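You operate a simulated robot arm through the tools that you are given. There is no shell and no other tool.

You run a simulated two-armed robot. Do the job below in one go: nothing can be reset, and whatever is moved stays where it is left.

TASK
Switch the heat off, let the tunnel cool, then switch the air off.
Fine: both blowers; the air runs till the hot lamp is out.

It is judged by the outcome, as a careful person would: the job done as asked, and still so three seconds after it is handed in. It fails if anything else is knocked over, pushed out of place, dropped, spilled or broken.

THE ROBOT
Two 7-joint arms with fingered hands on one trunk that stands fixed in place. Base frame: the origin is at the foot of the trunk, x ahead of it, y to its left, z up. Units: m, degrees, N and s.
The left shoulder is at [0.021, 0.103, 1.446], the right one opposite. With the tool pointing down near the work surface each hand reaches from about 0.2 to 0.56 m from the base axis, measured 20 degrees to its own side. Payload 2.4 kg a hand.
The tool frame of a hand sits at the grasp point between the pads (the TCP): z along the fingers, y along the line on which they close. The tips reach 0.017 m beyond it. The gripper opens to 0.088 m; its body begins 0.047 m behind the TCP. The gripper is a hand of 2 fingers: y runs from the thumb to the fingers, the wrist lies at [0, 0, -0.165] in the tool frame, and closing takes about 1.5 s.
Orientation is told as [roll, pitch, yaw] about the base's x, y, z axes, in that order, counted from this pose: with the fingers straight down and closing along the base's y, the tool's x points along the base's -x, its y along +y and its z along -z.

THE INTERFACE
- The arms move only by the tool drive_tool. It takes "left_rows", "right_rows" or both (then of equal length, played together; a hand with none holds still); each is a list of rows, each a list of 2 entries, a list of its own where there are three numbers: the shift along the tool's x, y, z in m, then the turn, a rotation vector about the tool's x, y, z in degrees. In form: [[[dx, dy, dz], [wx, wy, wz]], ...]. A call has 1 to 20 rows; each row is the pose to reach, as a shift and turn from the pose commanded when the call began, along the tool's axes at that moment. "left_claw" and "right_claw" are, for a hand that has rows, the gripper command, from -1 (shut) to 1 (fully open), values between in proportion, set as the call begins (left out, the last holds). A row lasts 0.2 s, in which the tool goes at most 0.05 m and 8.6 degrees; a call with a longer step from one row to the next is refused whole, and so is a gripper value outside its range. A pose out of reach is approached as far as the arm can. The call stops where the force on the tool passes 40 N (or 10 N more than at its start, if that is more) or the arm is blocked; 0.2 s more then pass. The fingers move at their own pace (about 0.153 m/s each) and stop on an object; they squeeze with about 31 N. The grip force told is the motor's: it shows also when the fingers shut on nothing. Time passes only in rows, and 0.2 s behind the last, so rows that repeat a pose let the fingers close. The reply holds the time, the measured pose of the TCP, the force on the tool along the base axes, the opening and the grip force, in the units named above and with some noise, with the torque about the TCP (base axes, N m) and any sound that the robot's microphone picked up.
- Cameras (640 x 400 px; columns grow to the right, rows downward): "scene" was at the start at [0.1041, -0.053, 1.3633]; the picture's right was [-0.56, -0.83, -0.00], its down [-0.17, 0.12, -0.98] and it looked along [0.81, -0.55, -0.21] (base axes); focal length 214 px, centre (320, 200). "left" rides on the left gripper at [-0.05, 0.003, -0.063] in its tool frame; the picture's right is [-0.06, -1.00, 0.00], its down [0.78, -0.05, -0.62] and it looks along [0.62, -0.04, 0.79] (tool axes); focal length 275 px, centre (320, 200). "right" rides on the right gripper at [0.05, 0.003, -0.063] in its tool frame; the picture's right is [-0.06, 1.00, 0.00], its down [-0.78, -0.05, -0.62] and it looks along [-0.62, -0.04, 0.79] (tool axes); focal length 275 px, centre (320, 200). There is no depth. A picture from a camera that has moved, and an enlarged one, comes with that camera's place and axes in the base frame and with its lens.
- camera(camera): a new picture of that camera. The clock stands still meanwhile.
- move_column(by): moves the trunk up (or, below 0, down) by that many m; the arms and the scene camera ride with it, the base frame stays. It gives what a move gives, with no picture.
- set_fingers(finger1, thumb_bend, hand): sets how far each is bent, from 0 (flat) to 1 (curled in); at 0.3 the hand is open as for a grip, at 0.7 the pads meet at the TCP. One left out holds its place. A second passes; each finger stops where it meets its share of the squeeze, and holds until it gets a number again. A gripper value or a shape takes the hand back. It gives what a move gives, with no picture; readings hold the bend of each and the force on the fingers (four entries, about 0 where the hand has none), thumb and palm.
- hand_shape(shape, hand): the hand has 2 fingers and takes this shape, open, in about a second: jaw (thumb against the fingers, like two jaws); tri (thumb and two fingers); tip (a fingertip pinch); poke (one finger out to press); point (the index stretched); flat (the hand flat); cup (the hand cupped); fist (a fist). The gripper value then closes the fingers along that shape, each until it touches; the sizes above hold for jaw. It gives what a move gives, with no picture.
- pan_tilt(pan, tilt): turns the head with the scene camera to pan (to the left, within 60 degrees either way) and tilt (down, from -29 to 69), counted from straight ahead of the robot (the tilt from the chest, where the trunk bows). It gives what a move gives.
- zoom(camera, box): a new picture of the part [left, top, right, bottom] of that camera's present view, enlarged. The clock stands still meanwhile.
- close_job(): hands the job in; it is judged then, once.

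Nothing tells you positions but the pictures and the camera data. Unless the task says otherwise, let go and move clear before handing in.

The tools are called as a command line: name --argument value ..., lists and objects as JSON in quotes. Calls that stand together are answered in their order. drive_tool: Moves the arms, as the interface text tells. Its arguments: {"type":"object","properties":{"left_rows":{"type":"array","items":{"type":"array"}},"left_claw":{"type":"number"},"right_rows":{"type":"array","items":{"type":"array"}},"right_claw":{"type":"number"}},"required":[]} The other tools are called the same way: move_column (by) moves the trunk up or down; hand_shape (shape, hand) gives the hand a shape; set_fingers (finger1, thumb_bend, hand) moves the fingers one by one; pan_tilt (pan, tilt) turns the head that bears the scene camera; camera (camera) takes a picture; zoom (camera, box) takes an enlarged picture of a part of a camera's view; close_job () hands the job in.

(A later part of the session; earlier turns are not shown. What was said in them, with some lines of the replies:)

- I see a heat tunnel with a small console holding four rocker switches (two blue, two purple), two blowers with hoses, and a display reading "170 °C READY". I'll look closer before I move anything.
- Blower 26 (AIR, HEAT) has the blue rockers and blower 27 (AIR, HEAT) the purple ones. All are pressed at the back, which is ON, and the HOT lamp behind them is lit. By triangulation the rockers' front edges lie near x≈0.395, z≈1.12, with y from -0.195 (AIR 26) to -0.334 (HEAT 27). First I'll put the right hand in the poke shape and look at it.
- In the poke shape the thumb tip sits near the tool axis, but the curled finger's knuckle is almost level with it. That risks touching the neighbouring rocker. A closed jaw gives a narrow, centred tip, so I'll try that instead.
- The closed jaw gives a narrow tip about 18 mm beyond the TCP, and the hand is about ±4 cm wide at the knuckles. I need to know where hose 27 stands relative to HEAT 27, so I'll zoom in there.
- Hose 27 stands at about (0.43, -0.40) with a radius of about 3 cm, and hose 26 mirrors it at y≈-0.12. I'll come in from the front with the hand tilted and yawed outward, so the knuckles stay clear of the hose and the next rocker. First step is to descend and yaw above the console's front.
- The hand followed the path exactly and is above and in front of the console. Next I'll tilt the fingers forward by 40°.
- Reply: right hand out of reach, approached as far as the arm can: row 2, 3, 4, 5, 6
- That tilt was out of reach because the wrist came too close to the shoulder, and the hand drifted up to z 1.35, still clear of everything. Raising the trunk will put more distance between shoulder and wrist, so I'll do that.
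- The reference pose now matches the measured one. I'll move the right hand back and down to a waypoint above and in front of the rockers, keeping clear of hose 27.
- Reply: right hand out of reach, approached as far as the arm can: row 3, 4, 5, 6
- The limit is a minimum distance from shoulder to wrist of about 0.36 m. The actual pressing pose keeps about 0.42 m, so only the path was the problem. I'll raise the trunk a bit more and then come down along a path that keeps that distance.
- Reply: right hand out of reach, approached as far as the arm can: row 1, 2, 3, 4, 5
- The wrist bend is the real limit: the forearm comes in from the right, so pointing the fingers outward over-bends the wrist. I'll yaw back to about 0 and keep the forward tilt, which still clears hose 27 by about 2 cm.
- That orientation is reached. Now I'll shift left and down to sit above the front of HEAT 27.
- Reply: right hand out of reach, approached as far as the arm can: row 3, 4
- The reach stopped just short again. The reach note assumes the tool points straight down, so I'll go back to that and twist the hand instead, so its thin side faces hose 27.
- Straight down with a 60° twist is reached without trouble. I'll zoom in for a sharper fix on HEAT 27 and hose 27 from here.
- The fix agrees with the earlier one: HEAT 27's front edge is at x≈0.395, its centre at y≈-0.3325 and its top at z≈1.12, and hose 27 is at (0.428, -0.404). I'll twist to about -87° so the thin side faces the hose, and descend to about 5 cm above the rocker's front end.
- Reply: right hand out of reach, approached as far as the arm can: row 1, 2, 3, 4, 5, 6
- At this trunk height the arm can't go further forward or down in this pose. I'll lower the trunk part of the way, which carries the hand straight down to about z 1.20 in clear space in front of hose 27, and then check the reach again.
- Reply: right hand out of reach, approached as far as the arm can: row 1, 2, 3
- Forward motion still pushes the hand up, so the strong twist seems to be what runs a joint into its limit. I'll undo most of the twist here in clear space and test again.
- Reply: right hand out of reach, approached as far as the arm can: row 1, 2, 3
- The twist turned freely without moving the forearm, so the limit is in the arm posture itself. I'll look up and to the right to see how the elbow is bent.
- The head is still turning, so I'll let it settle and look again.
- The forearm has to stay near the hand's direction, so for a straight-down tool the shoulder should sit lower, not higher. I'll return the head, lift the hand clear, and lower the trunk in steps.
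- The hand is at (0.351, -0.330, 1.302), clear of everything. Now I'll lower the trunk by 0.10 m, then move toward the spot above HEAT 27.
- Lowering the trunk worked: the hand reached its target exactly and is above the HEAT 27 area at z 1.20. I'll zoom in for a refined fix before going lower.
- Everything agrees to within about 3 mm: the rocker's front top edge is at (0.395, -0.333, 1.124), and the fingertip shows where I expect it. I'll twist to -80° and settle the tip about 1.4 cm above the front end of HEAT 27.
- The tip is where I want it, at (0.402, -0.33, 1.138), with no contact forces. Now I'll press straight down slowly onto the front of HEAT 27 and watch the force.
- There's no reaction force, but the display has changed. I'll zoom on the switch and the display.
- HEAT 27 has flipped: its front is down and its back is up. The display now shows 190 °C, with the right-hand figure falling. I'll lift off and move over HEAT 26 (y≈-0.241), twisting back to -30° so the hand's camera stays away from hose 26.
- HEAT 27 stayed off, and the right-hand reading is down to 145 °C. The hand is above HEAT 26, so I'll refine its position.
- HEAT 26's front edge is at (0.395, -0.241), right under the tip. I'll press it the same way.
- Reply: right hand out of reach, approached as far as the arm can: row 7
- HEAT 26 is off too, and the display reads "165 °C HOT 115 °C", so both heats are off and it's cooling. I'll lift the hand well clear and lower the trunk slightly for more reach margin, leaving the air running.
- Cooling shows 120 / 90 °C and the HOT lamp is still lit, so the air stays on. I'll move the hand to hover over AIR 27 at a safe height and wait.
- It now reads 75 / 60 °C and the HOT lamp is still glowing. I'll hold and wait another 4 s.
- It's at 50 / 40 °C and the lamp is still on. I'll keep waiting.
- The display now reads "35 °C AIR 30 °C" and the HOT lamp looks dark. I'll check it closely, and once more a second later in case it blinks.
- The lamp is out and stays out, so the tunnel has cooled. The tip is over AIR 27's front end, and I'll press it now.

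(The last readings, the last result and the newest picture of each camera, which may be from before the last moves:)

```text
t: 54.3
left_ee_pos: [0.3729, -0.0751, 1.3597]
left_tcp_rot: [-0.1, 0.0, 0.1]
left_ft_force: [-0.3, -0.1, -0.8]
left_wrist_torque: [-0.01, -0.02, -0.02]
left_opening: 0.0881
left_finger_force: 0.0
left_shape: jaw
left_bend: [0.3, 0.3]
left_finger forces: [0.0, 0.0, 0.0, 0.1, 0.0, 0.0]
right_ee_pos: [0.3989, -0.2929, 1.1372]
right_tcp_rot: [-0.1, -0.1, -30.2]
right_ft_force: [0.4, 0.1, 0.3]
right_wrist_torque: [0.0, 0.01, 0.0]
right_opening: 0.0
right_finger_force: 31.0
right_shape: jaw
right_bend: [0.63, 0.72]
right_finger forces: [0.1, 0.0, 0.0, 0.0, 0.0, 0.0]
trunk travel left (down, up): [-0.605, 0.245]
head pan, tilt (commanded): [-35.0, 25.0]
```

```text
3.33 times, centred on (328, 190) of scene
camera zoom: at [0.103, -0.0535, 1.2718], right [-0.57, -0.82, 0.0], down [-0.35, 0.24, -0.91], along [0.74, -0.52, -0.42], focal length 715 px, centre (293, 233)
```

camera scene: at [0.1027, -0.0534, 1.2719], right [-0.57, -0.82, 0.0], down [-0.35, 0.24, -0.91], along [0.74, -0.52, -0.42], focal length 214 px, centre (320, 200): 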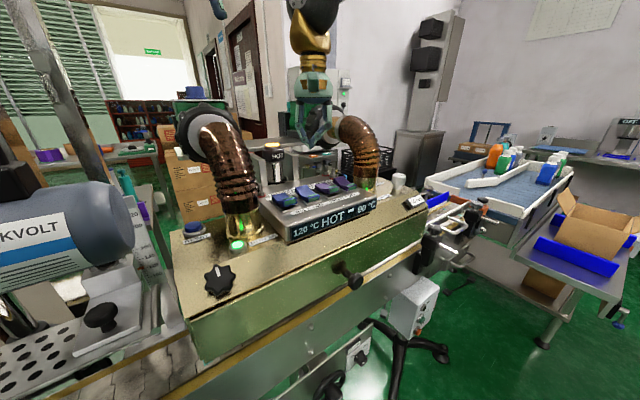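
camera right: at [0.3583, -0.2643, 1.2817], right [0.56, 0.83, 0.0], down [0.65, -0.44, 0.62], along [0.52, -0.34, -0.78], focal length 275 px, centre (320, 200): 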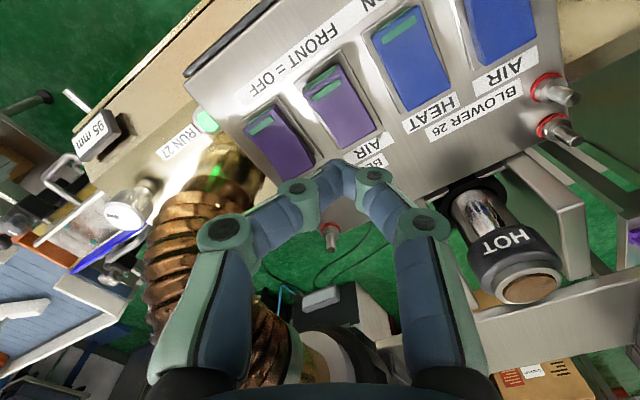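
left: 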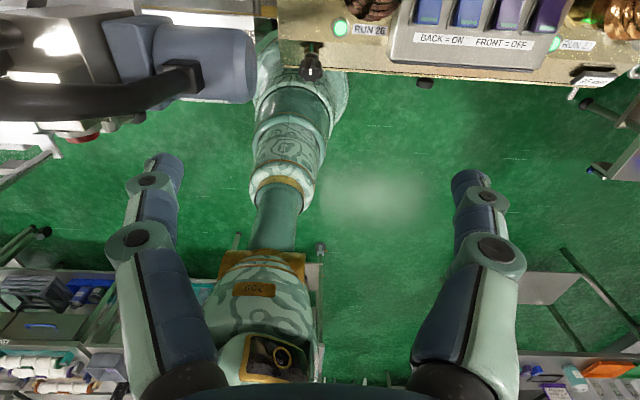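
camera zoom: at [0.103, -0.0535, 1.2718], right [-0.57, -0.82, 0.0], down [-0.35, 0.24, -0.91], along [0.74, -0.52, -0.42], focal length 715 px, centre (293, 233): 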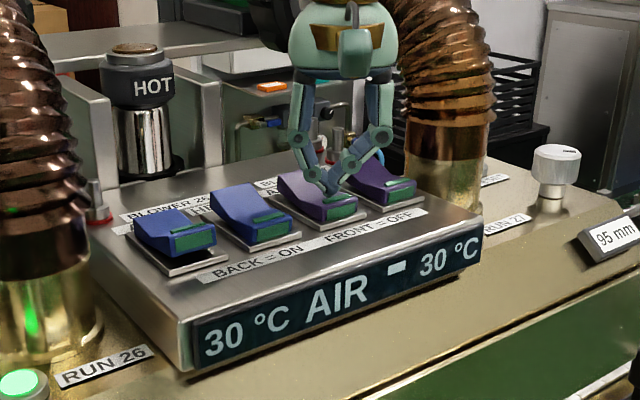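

AIR 27 is off: its rocker is front-down and the RUN 27 glow is gone. I'll lift the right hand and shift the idle left hand slightly up and left, with its fingers closed, so there's room over AIR 26.

drive_tool --right_rows '[[[0, 0, -0.03], [0, 0, 0]], [[0, 0, -0.06], [0, 0, 0]], [[0, 0, -0.08], [0, 0, 0]], [[0, 0, -0.08], [0, 0, 0]]]' --left_rows '[[[0, 0.01, -0.012], [0, 0, 0]], [[0, 0.02, -0.024], [0, 0, 0]], [[0, 0.03, -0.035], [0, 0, 0]], [[0, 0.03, -0.035], [0, 0, 0]]]' --left_claw -1

camera --camera "scene"

camera --camera "right"

camera --camera "left"

```text
t: 55.3
left_ee_pos: [0.3733, -0.0463, 1.3937]
left_tcp_rot: [0.0, 0.1, 0.0]
left_ft_force: [-0.6, -0.9, 0.1]
left_wrist_torque: [0.01, -0.03, 0.01]
left_opening: 0.0
left_finger_force: 30.9
left_shape: jaw
left_bend: [0.62, 0.72]
left_finger forces: [0.1, 0.1, 0.1, 0.0, 0.0, 0.0]
right_ee_pos: [0.3985, -0.2918, 1.2192]
right_tcp_rot: [0.0, -0.1, -30.2]
right_ft_force: [-0.2, -0.8, 0.2]
right_wrist_torque: [0.05, -0.01, -0.01]
right_opening: 0.0001
right_finger_force: 31.1
right_shape: jaw
right_bend: [0.63, 0.72]
right_finger forces: [0.1, 0.0, 0.1, 0.0, 0.0, 0.0]
trunk travel left (down, up): [-0.605, 0.245]
head pan, tilt (commanded): [-35.0, 25.0]
```

```text
taken
camera scene: at [0.1031, -0.0537, 1.2718], right [-0.57, -0.82, 0.0], down [-0.35, 0.24, -0.91], along [0.74, -0.52, -0.42], focal length 214 px, centre (320, 200)
```

scene: 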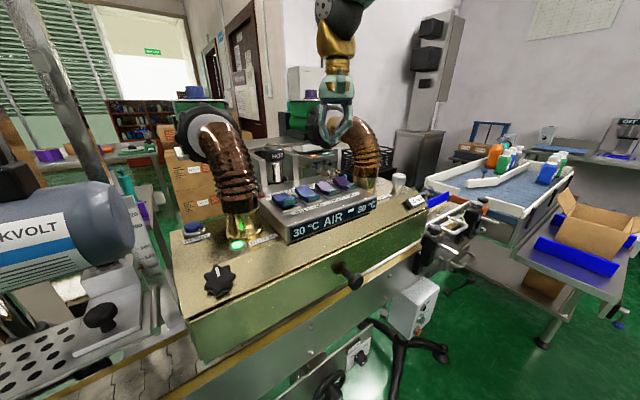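

```text
taken
camera right: at [0.3583, -0.2647, 1.2808], right [0.56, 0.83, 0.0], down [0.65, -0.44, 0.62], along [0.52, -0.34, -0.79], focal length 275 px, centre (320, 200)
```

right: 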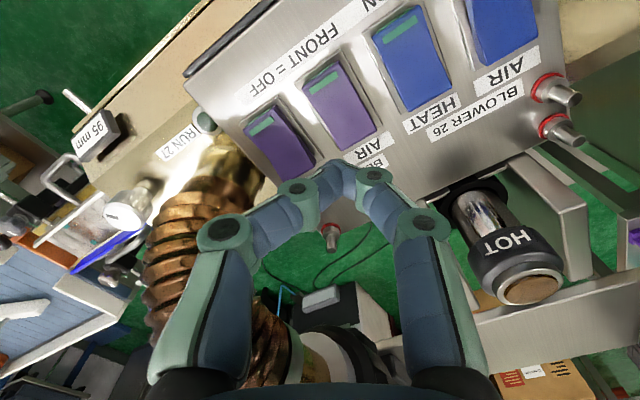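

```text
taken
camera left: at [0.4231, -0.0423, 1.4584], right [0.06, -1.0, 0.0], down [-0.78, -0.05, 0.62], along [-0.62, -0.04, -0.79], focal length 275 px, centre (320, 200)
```

left: 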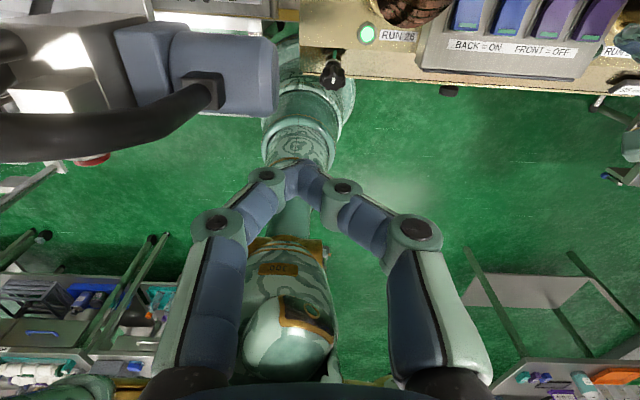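

RUN 27 is dark. Now I'll move the right hand over AIR 26 (y≈-0.195) at a safe height, twisting to 0° so it fits between hose 26 and the neighbouring rocker.

drive_tool --right_rows '[[[0.0106, 0.0199, 0], [0, 0, -7.5]], [[0.0213, 0.0398, 0], [0, 0, -15]], [[0.032, 0.0596, 0], [0, 0, -22.5]], [[0.0426, 0.0795, 0], [0, 0, -30]], [[0.0426, 0.0795, 0], [0, 0, -30]]]'

camera --camera "right"

zoom --camera "right" --box '[280, 60, 440, 160]'

camera --camera "scene"

```text
t: 56.5
left_ee_pos: [0.3732, -0.0456, 1.3943]
left_tcp_rot: [0.0, 0.0, 0.0]
left_ft_force: [-0.6, 1.2, 1.3]
left_wrist_torque: [0.03, 0.01, -0.02]
left_opening: 0.0
left_finger_force: 30.8
left_shape: jaw
left_bend: [0.62, 0.72]
left_finger forces: [0.0, 0.0, 0.0, 0.0, 0.0, 0.0]
right_ee_pos: [0.402, -0.2015, 1.2177]
right_tcp_rot: [0.0, -0.1, -0.1]
right_ft_force: [-1.1, 0.0, 0.4]
right_wrist_torque: [0.01, -0.01, 0.01]
right_opening: 0.0
right_finger_force: 31.4
right_shape: jaw
right_bend: [0.63, 0.72]
right_finger forces: [0.0, 0.0, 0.0, 0.0, 0.0, 0.0]
trunk travel left (down, up): [-0.605, 0.245]
head pan, tilt (commanded): [-35.0, 25.0]
```

```text
taken
camera right: at [0.3531, -0.1983, 1.2808], right [0.06, 1.0, 0.0], down [0.78, -0.05, 0.62], along [0.62, -0.04, -0.79], focal length 275 px, centre (320, 200)
```

right: 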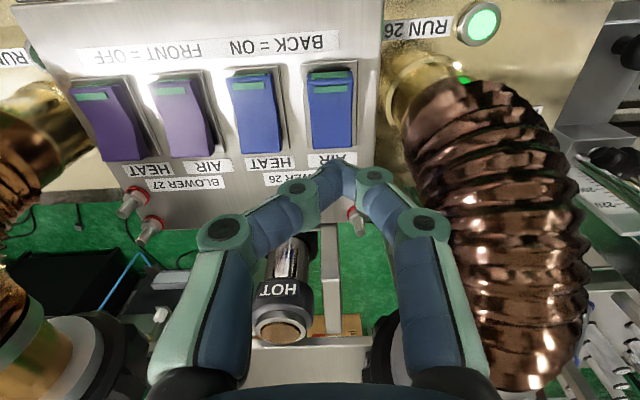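

```text
4.00 times, centred on (360, 110) of right
camera zoom: at [0.3531, -0.1983, 1.2808], right [0.06, 1.0, 0.0], down [0.78, -0.05, 0.62], along [0.62, -0.04, -0.79], focal length 1101 px, centre (160, 560)
```

zoom: 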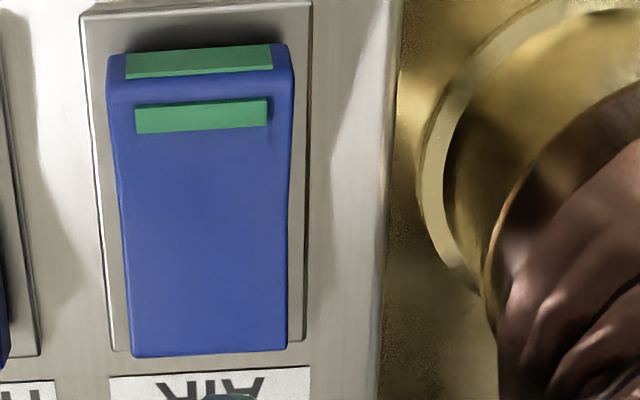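

```text
taken
camera scene: at [0.1028, -0.0535, 1.2719], right [-0.57, -0.82, 0.0], down [-0.35, 0.24, -0.91], along [0.74, -0.52, -0.42], focal length 214 px, centre (320, 200)
```

scene: 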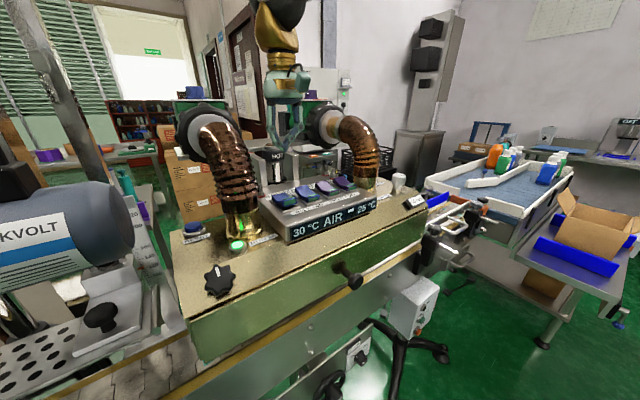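

AIR 26's front edge is at (0.395, -0.196), right under the tip, and there's about 2 cm to hose 26. The HOT lamp is still out, so I'll press.

drive_tool --right_rows '[[[0, 0, 0.025], [0, 0, 0]], [[0, 0, 0.05], [0, 0, 0]], [[0, 0, 0.062], [0, 0, 0]], [[0, 0, 0.066], [0, 0, 0]], [[0, 0, 0.07], [0, 0, 0]], [[0, 0, 0.074], [0, 0, 0]], [[0, 0, 0.078], [0, 0, 0]], [[0, 0, 0.081], [0, 0, 0]]]'

zoom --camera "scene" --box '[220, 130, 396, 250]'

```text
t: 58.3
left_ee_pos: [0.3728, -0.0459, 1.3948]
left_tcp_rot: [-0.1, 0.1, 0.0]
left_ft_force: [-0.5, -0.1, -1.0]
left_wrist_torque: [0.01, 0.0, 0.01]
left_opening: 0.0
left_finger_force: 31.0
left_shape: jaw
left_bend: [0.62, 0.72]
left_finger forces: [0.0, 0.0, 0.1, 0.1, 0.0, 0.0]
right_ee_pos: [0.4027, -0.2025, 1.1373]
right_tcp_rot: [0.0, -0.1, -0.2]
right_ft_force: [-0.1, 0.1, -0.5]
right_wrist_torque: [0.01, -0.02, -0.02]
right_opening: 0.0
right_finger_force: 31.0
right_shape: jaw
right_bend: [0.63, 0.72]
right_finger forces: [0.0, 0.0, 0.0, 0.0, 0.0, 0.0]
trunk travel left (down, up): [-0.605, 0.245]
head pan, tilt (commanded): [-35.0, 25.0]
```

```text
3.33 times, centred on (308, 190) of scene
camera zoom: at [0.1029, -0.0535, 1.2718], right [-0.57, -0.82, 0.0], down [-0.35, 0.24, -0.91], along [0.74, -0.52, -0.42], focal length 715 px, centre (360, 233)
```

zoom: 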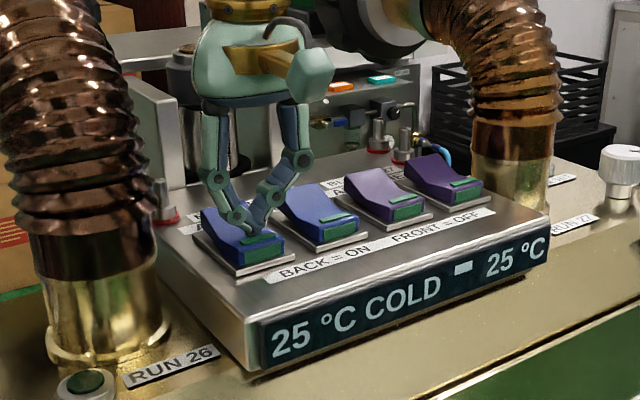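

AIR 26 is off: RUN 26 is dark and the display reads "25 °C COLD 25 °C". I'll lift straight up and move the hand clear.

drive_tool --right_rows '[[[0, 0, -0.03], [0, 0, 0]], [[0, 0, -0.065], [0, 0, 0]], [[0, 0, -0.1], [0, 0, 0]], [[0, 0, -0.14], [0, 0, 0]], [[0.02, -0.02, -0.17], [0, 0, 0]], [[0.05, -0.03, -0.19], [0, 0, 0]], [[0.05, -0.03, -0.19], [0, 0, 0]]]'

camera --camera "scene"

zoom --camera "scene" --box '[160, 110, 416, 270]'

camera --camera "right"

```text
t: 59.9
left_ee_pos: [0.3725, -0.0455, 1.3946]
left_tcp_rot: [0.1, 0.1, 0.1]
left_ft_force: [-0.4, 1.1, -0.9]
left_wrist_torque: [-0.01, 0.01, 0.01]
left_opening: 0.0
left_finger_force: 31.1
left_shape: jaw
left_bend: [0.62, 0.72]
left_finger forces: [0.0, 0.1, 0.0, 0.0, 0.0, 0.1]
right_ee_pos: [0.353, -0.2318, 1.3255]
right_tcp_rot: [0.0, 0.0, -0.2]
right_ft_force: [0.5, 0.6, 0.0]
right_wrist_torque: [0.03, 0.0, -0.01]
right_opening: 0.0002
right_finger_force: 31.1
right_shape: jaw
right_bend: [0.63, 0.72]
right_finger forces: [0.0, 0.1, 0.1, 0.0, 0.1, 0.0]
trunk travel left (down, up): [-0.605, 0.245]
head pan, tilt (commanded): [-35.0, 25.0]
```

```text
taken
camera scene: at [0.1034, -0.0535, 1.2718], right [-0.57, -0.82, 0.0], down [-0.35, 0.24, -0.91], along [0.74, -0.52, -0.42], focal length 214 px, centre (320, 200)
```

scene: 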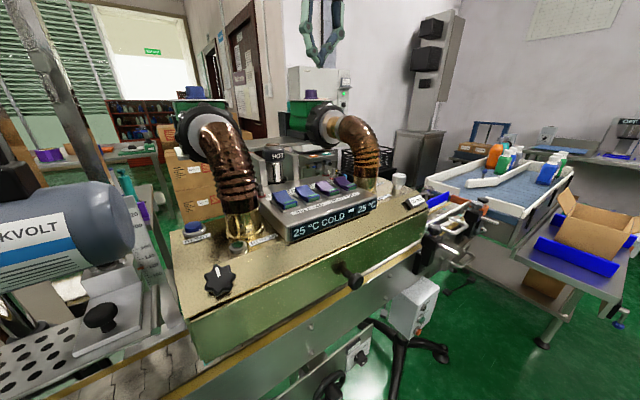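

```text
2.50 times, centred on (288, 190) of scene
camera zoom: at [0.1034, -0.0535, 1.2718], right [-0.57, -0.82, 0.0], down [-0.35, 0.24, -0.91], along [0.74, -0.52, -0.42], focal length 536 px, centre (400, 225)
```

zoom: 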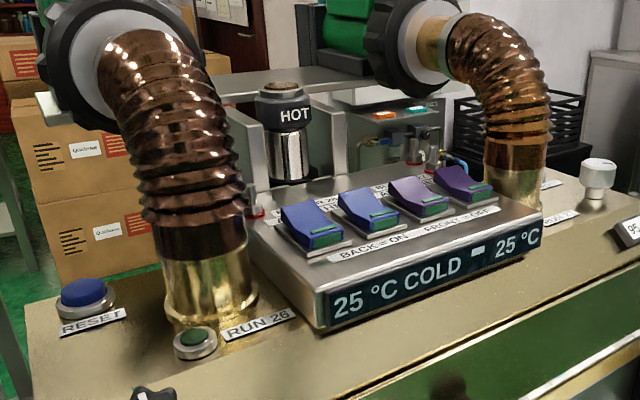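

```text
taken
camera right: at [0.3039, -0.229, 1.3891], right [0.07, 1.0, 0.0], down [0.78, -0.05, 0.62], along [0.62, -0.04, -0.79], focal length 275 px, centre (320, 200)
```

right: 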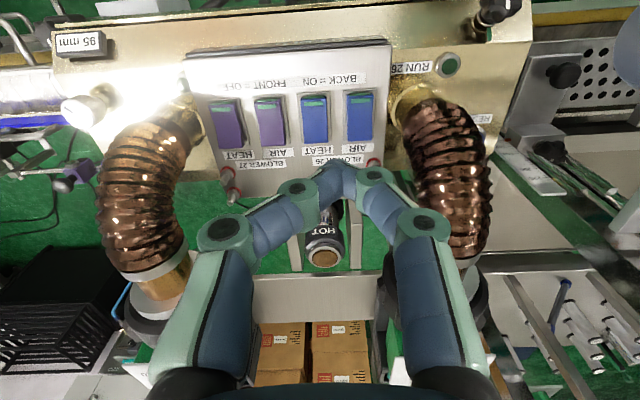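

The hand is clear. I'll check all four rockers and the lamps once more before handing in.

zoom --camera "scene" --box '[260, 160, 388, 240]'

zoom --camera "right" --box '[180, 40, 400, 178]'

```text
5.00 times, centred on (324, 200) of scene
camera zoom: at [0.1034, -0.0535, 1.2718], right [-0.57, -0.82, 0.0], down [-0.35, 0.24, -0.91], along [0.74, -0.52, -0.42], focal length 1072 px, centre (300, 200)
```

zoom: 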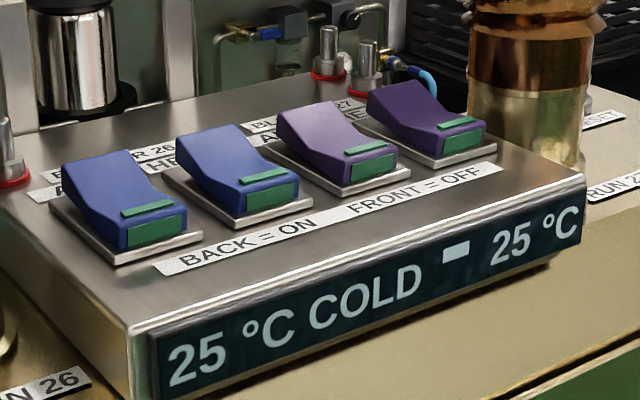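

```text
2.90 times, centred on (290, 109) of right
camera zoom: at [0.3039, -0.229, 1.3891], right [0.07, 1.0, 0.0], down [0.78, -0.05, 0.62], along [0.62, -0.04, -0.79], focal length 798 px, centre (407, 464)
```

zoom: 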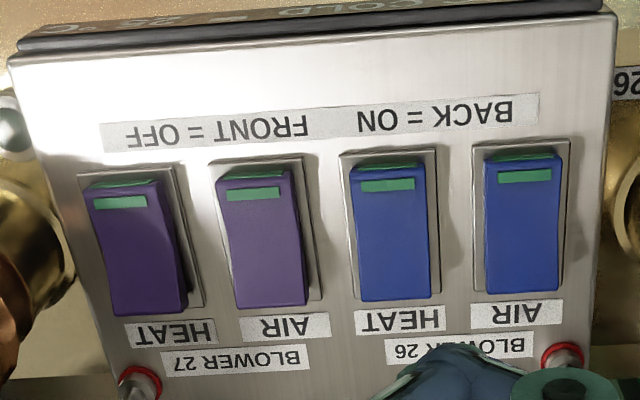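

All four rockers are pressed at the front (OFF), both RUN lamps and the HOT lamp are dark, and the display reads "25 °C COLD 25 °C". Both hands are clear and nothing else was disturbed, so I'm handing in.

close_job

```text
The job is handed in.
```

The heat tunnel is shut down in the order you asked. All four switches now show OFF, and the display reads "25 °C COLD 25 °C".

1. **Heat off:** I switched off HEAT 27, then HEAT 26, with both air switches still on.
2. **Cool-down:** The air ran until the HOT lamp went out, at 35 °C and 30 °C. I checked again about a second later and it was still out.
3. **Air off:** I switched off AIR 27, then AIR 26, and both RUN lamps went dark.

Both hands are clear of the console. I saw nothing else moved or touched, and the job is handed in.
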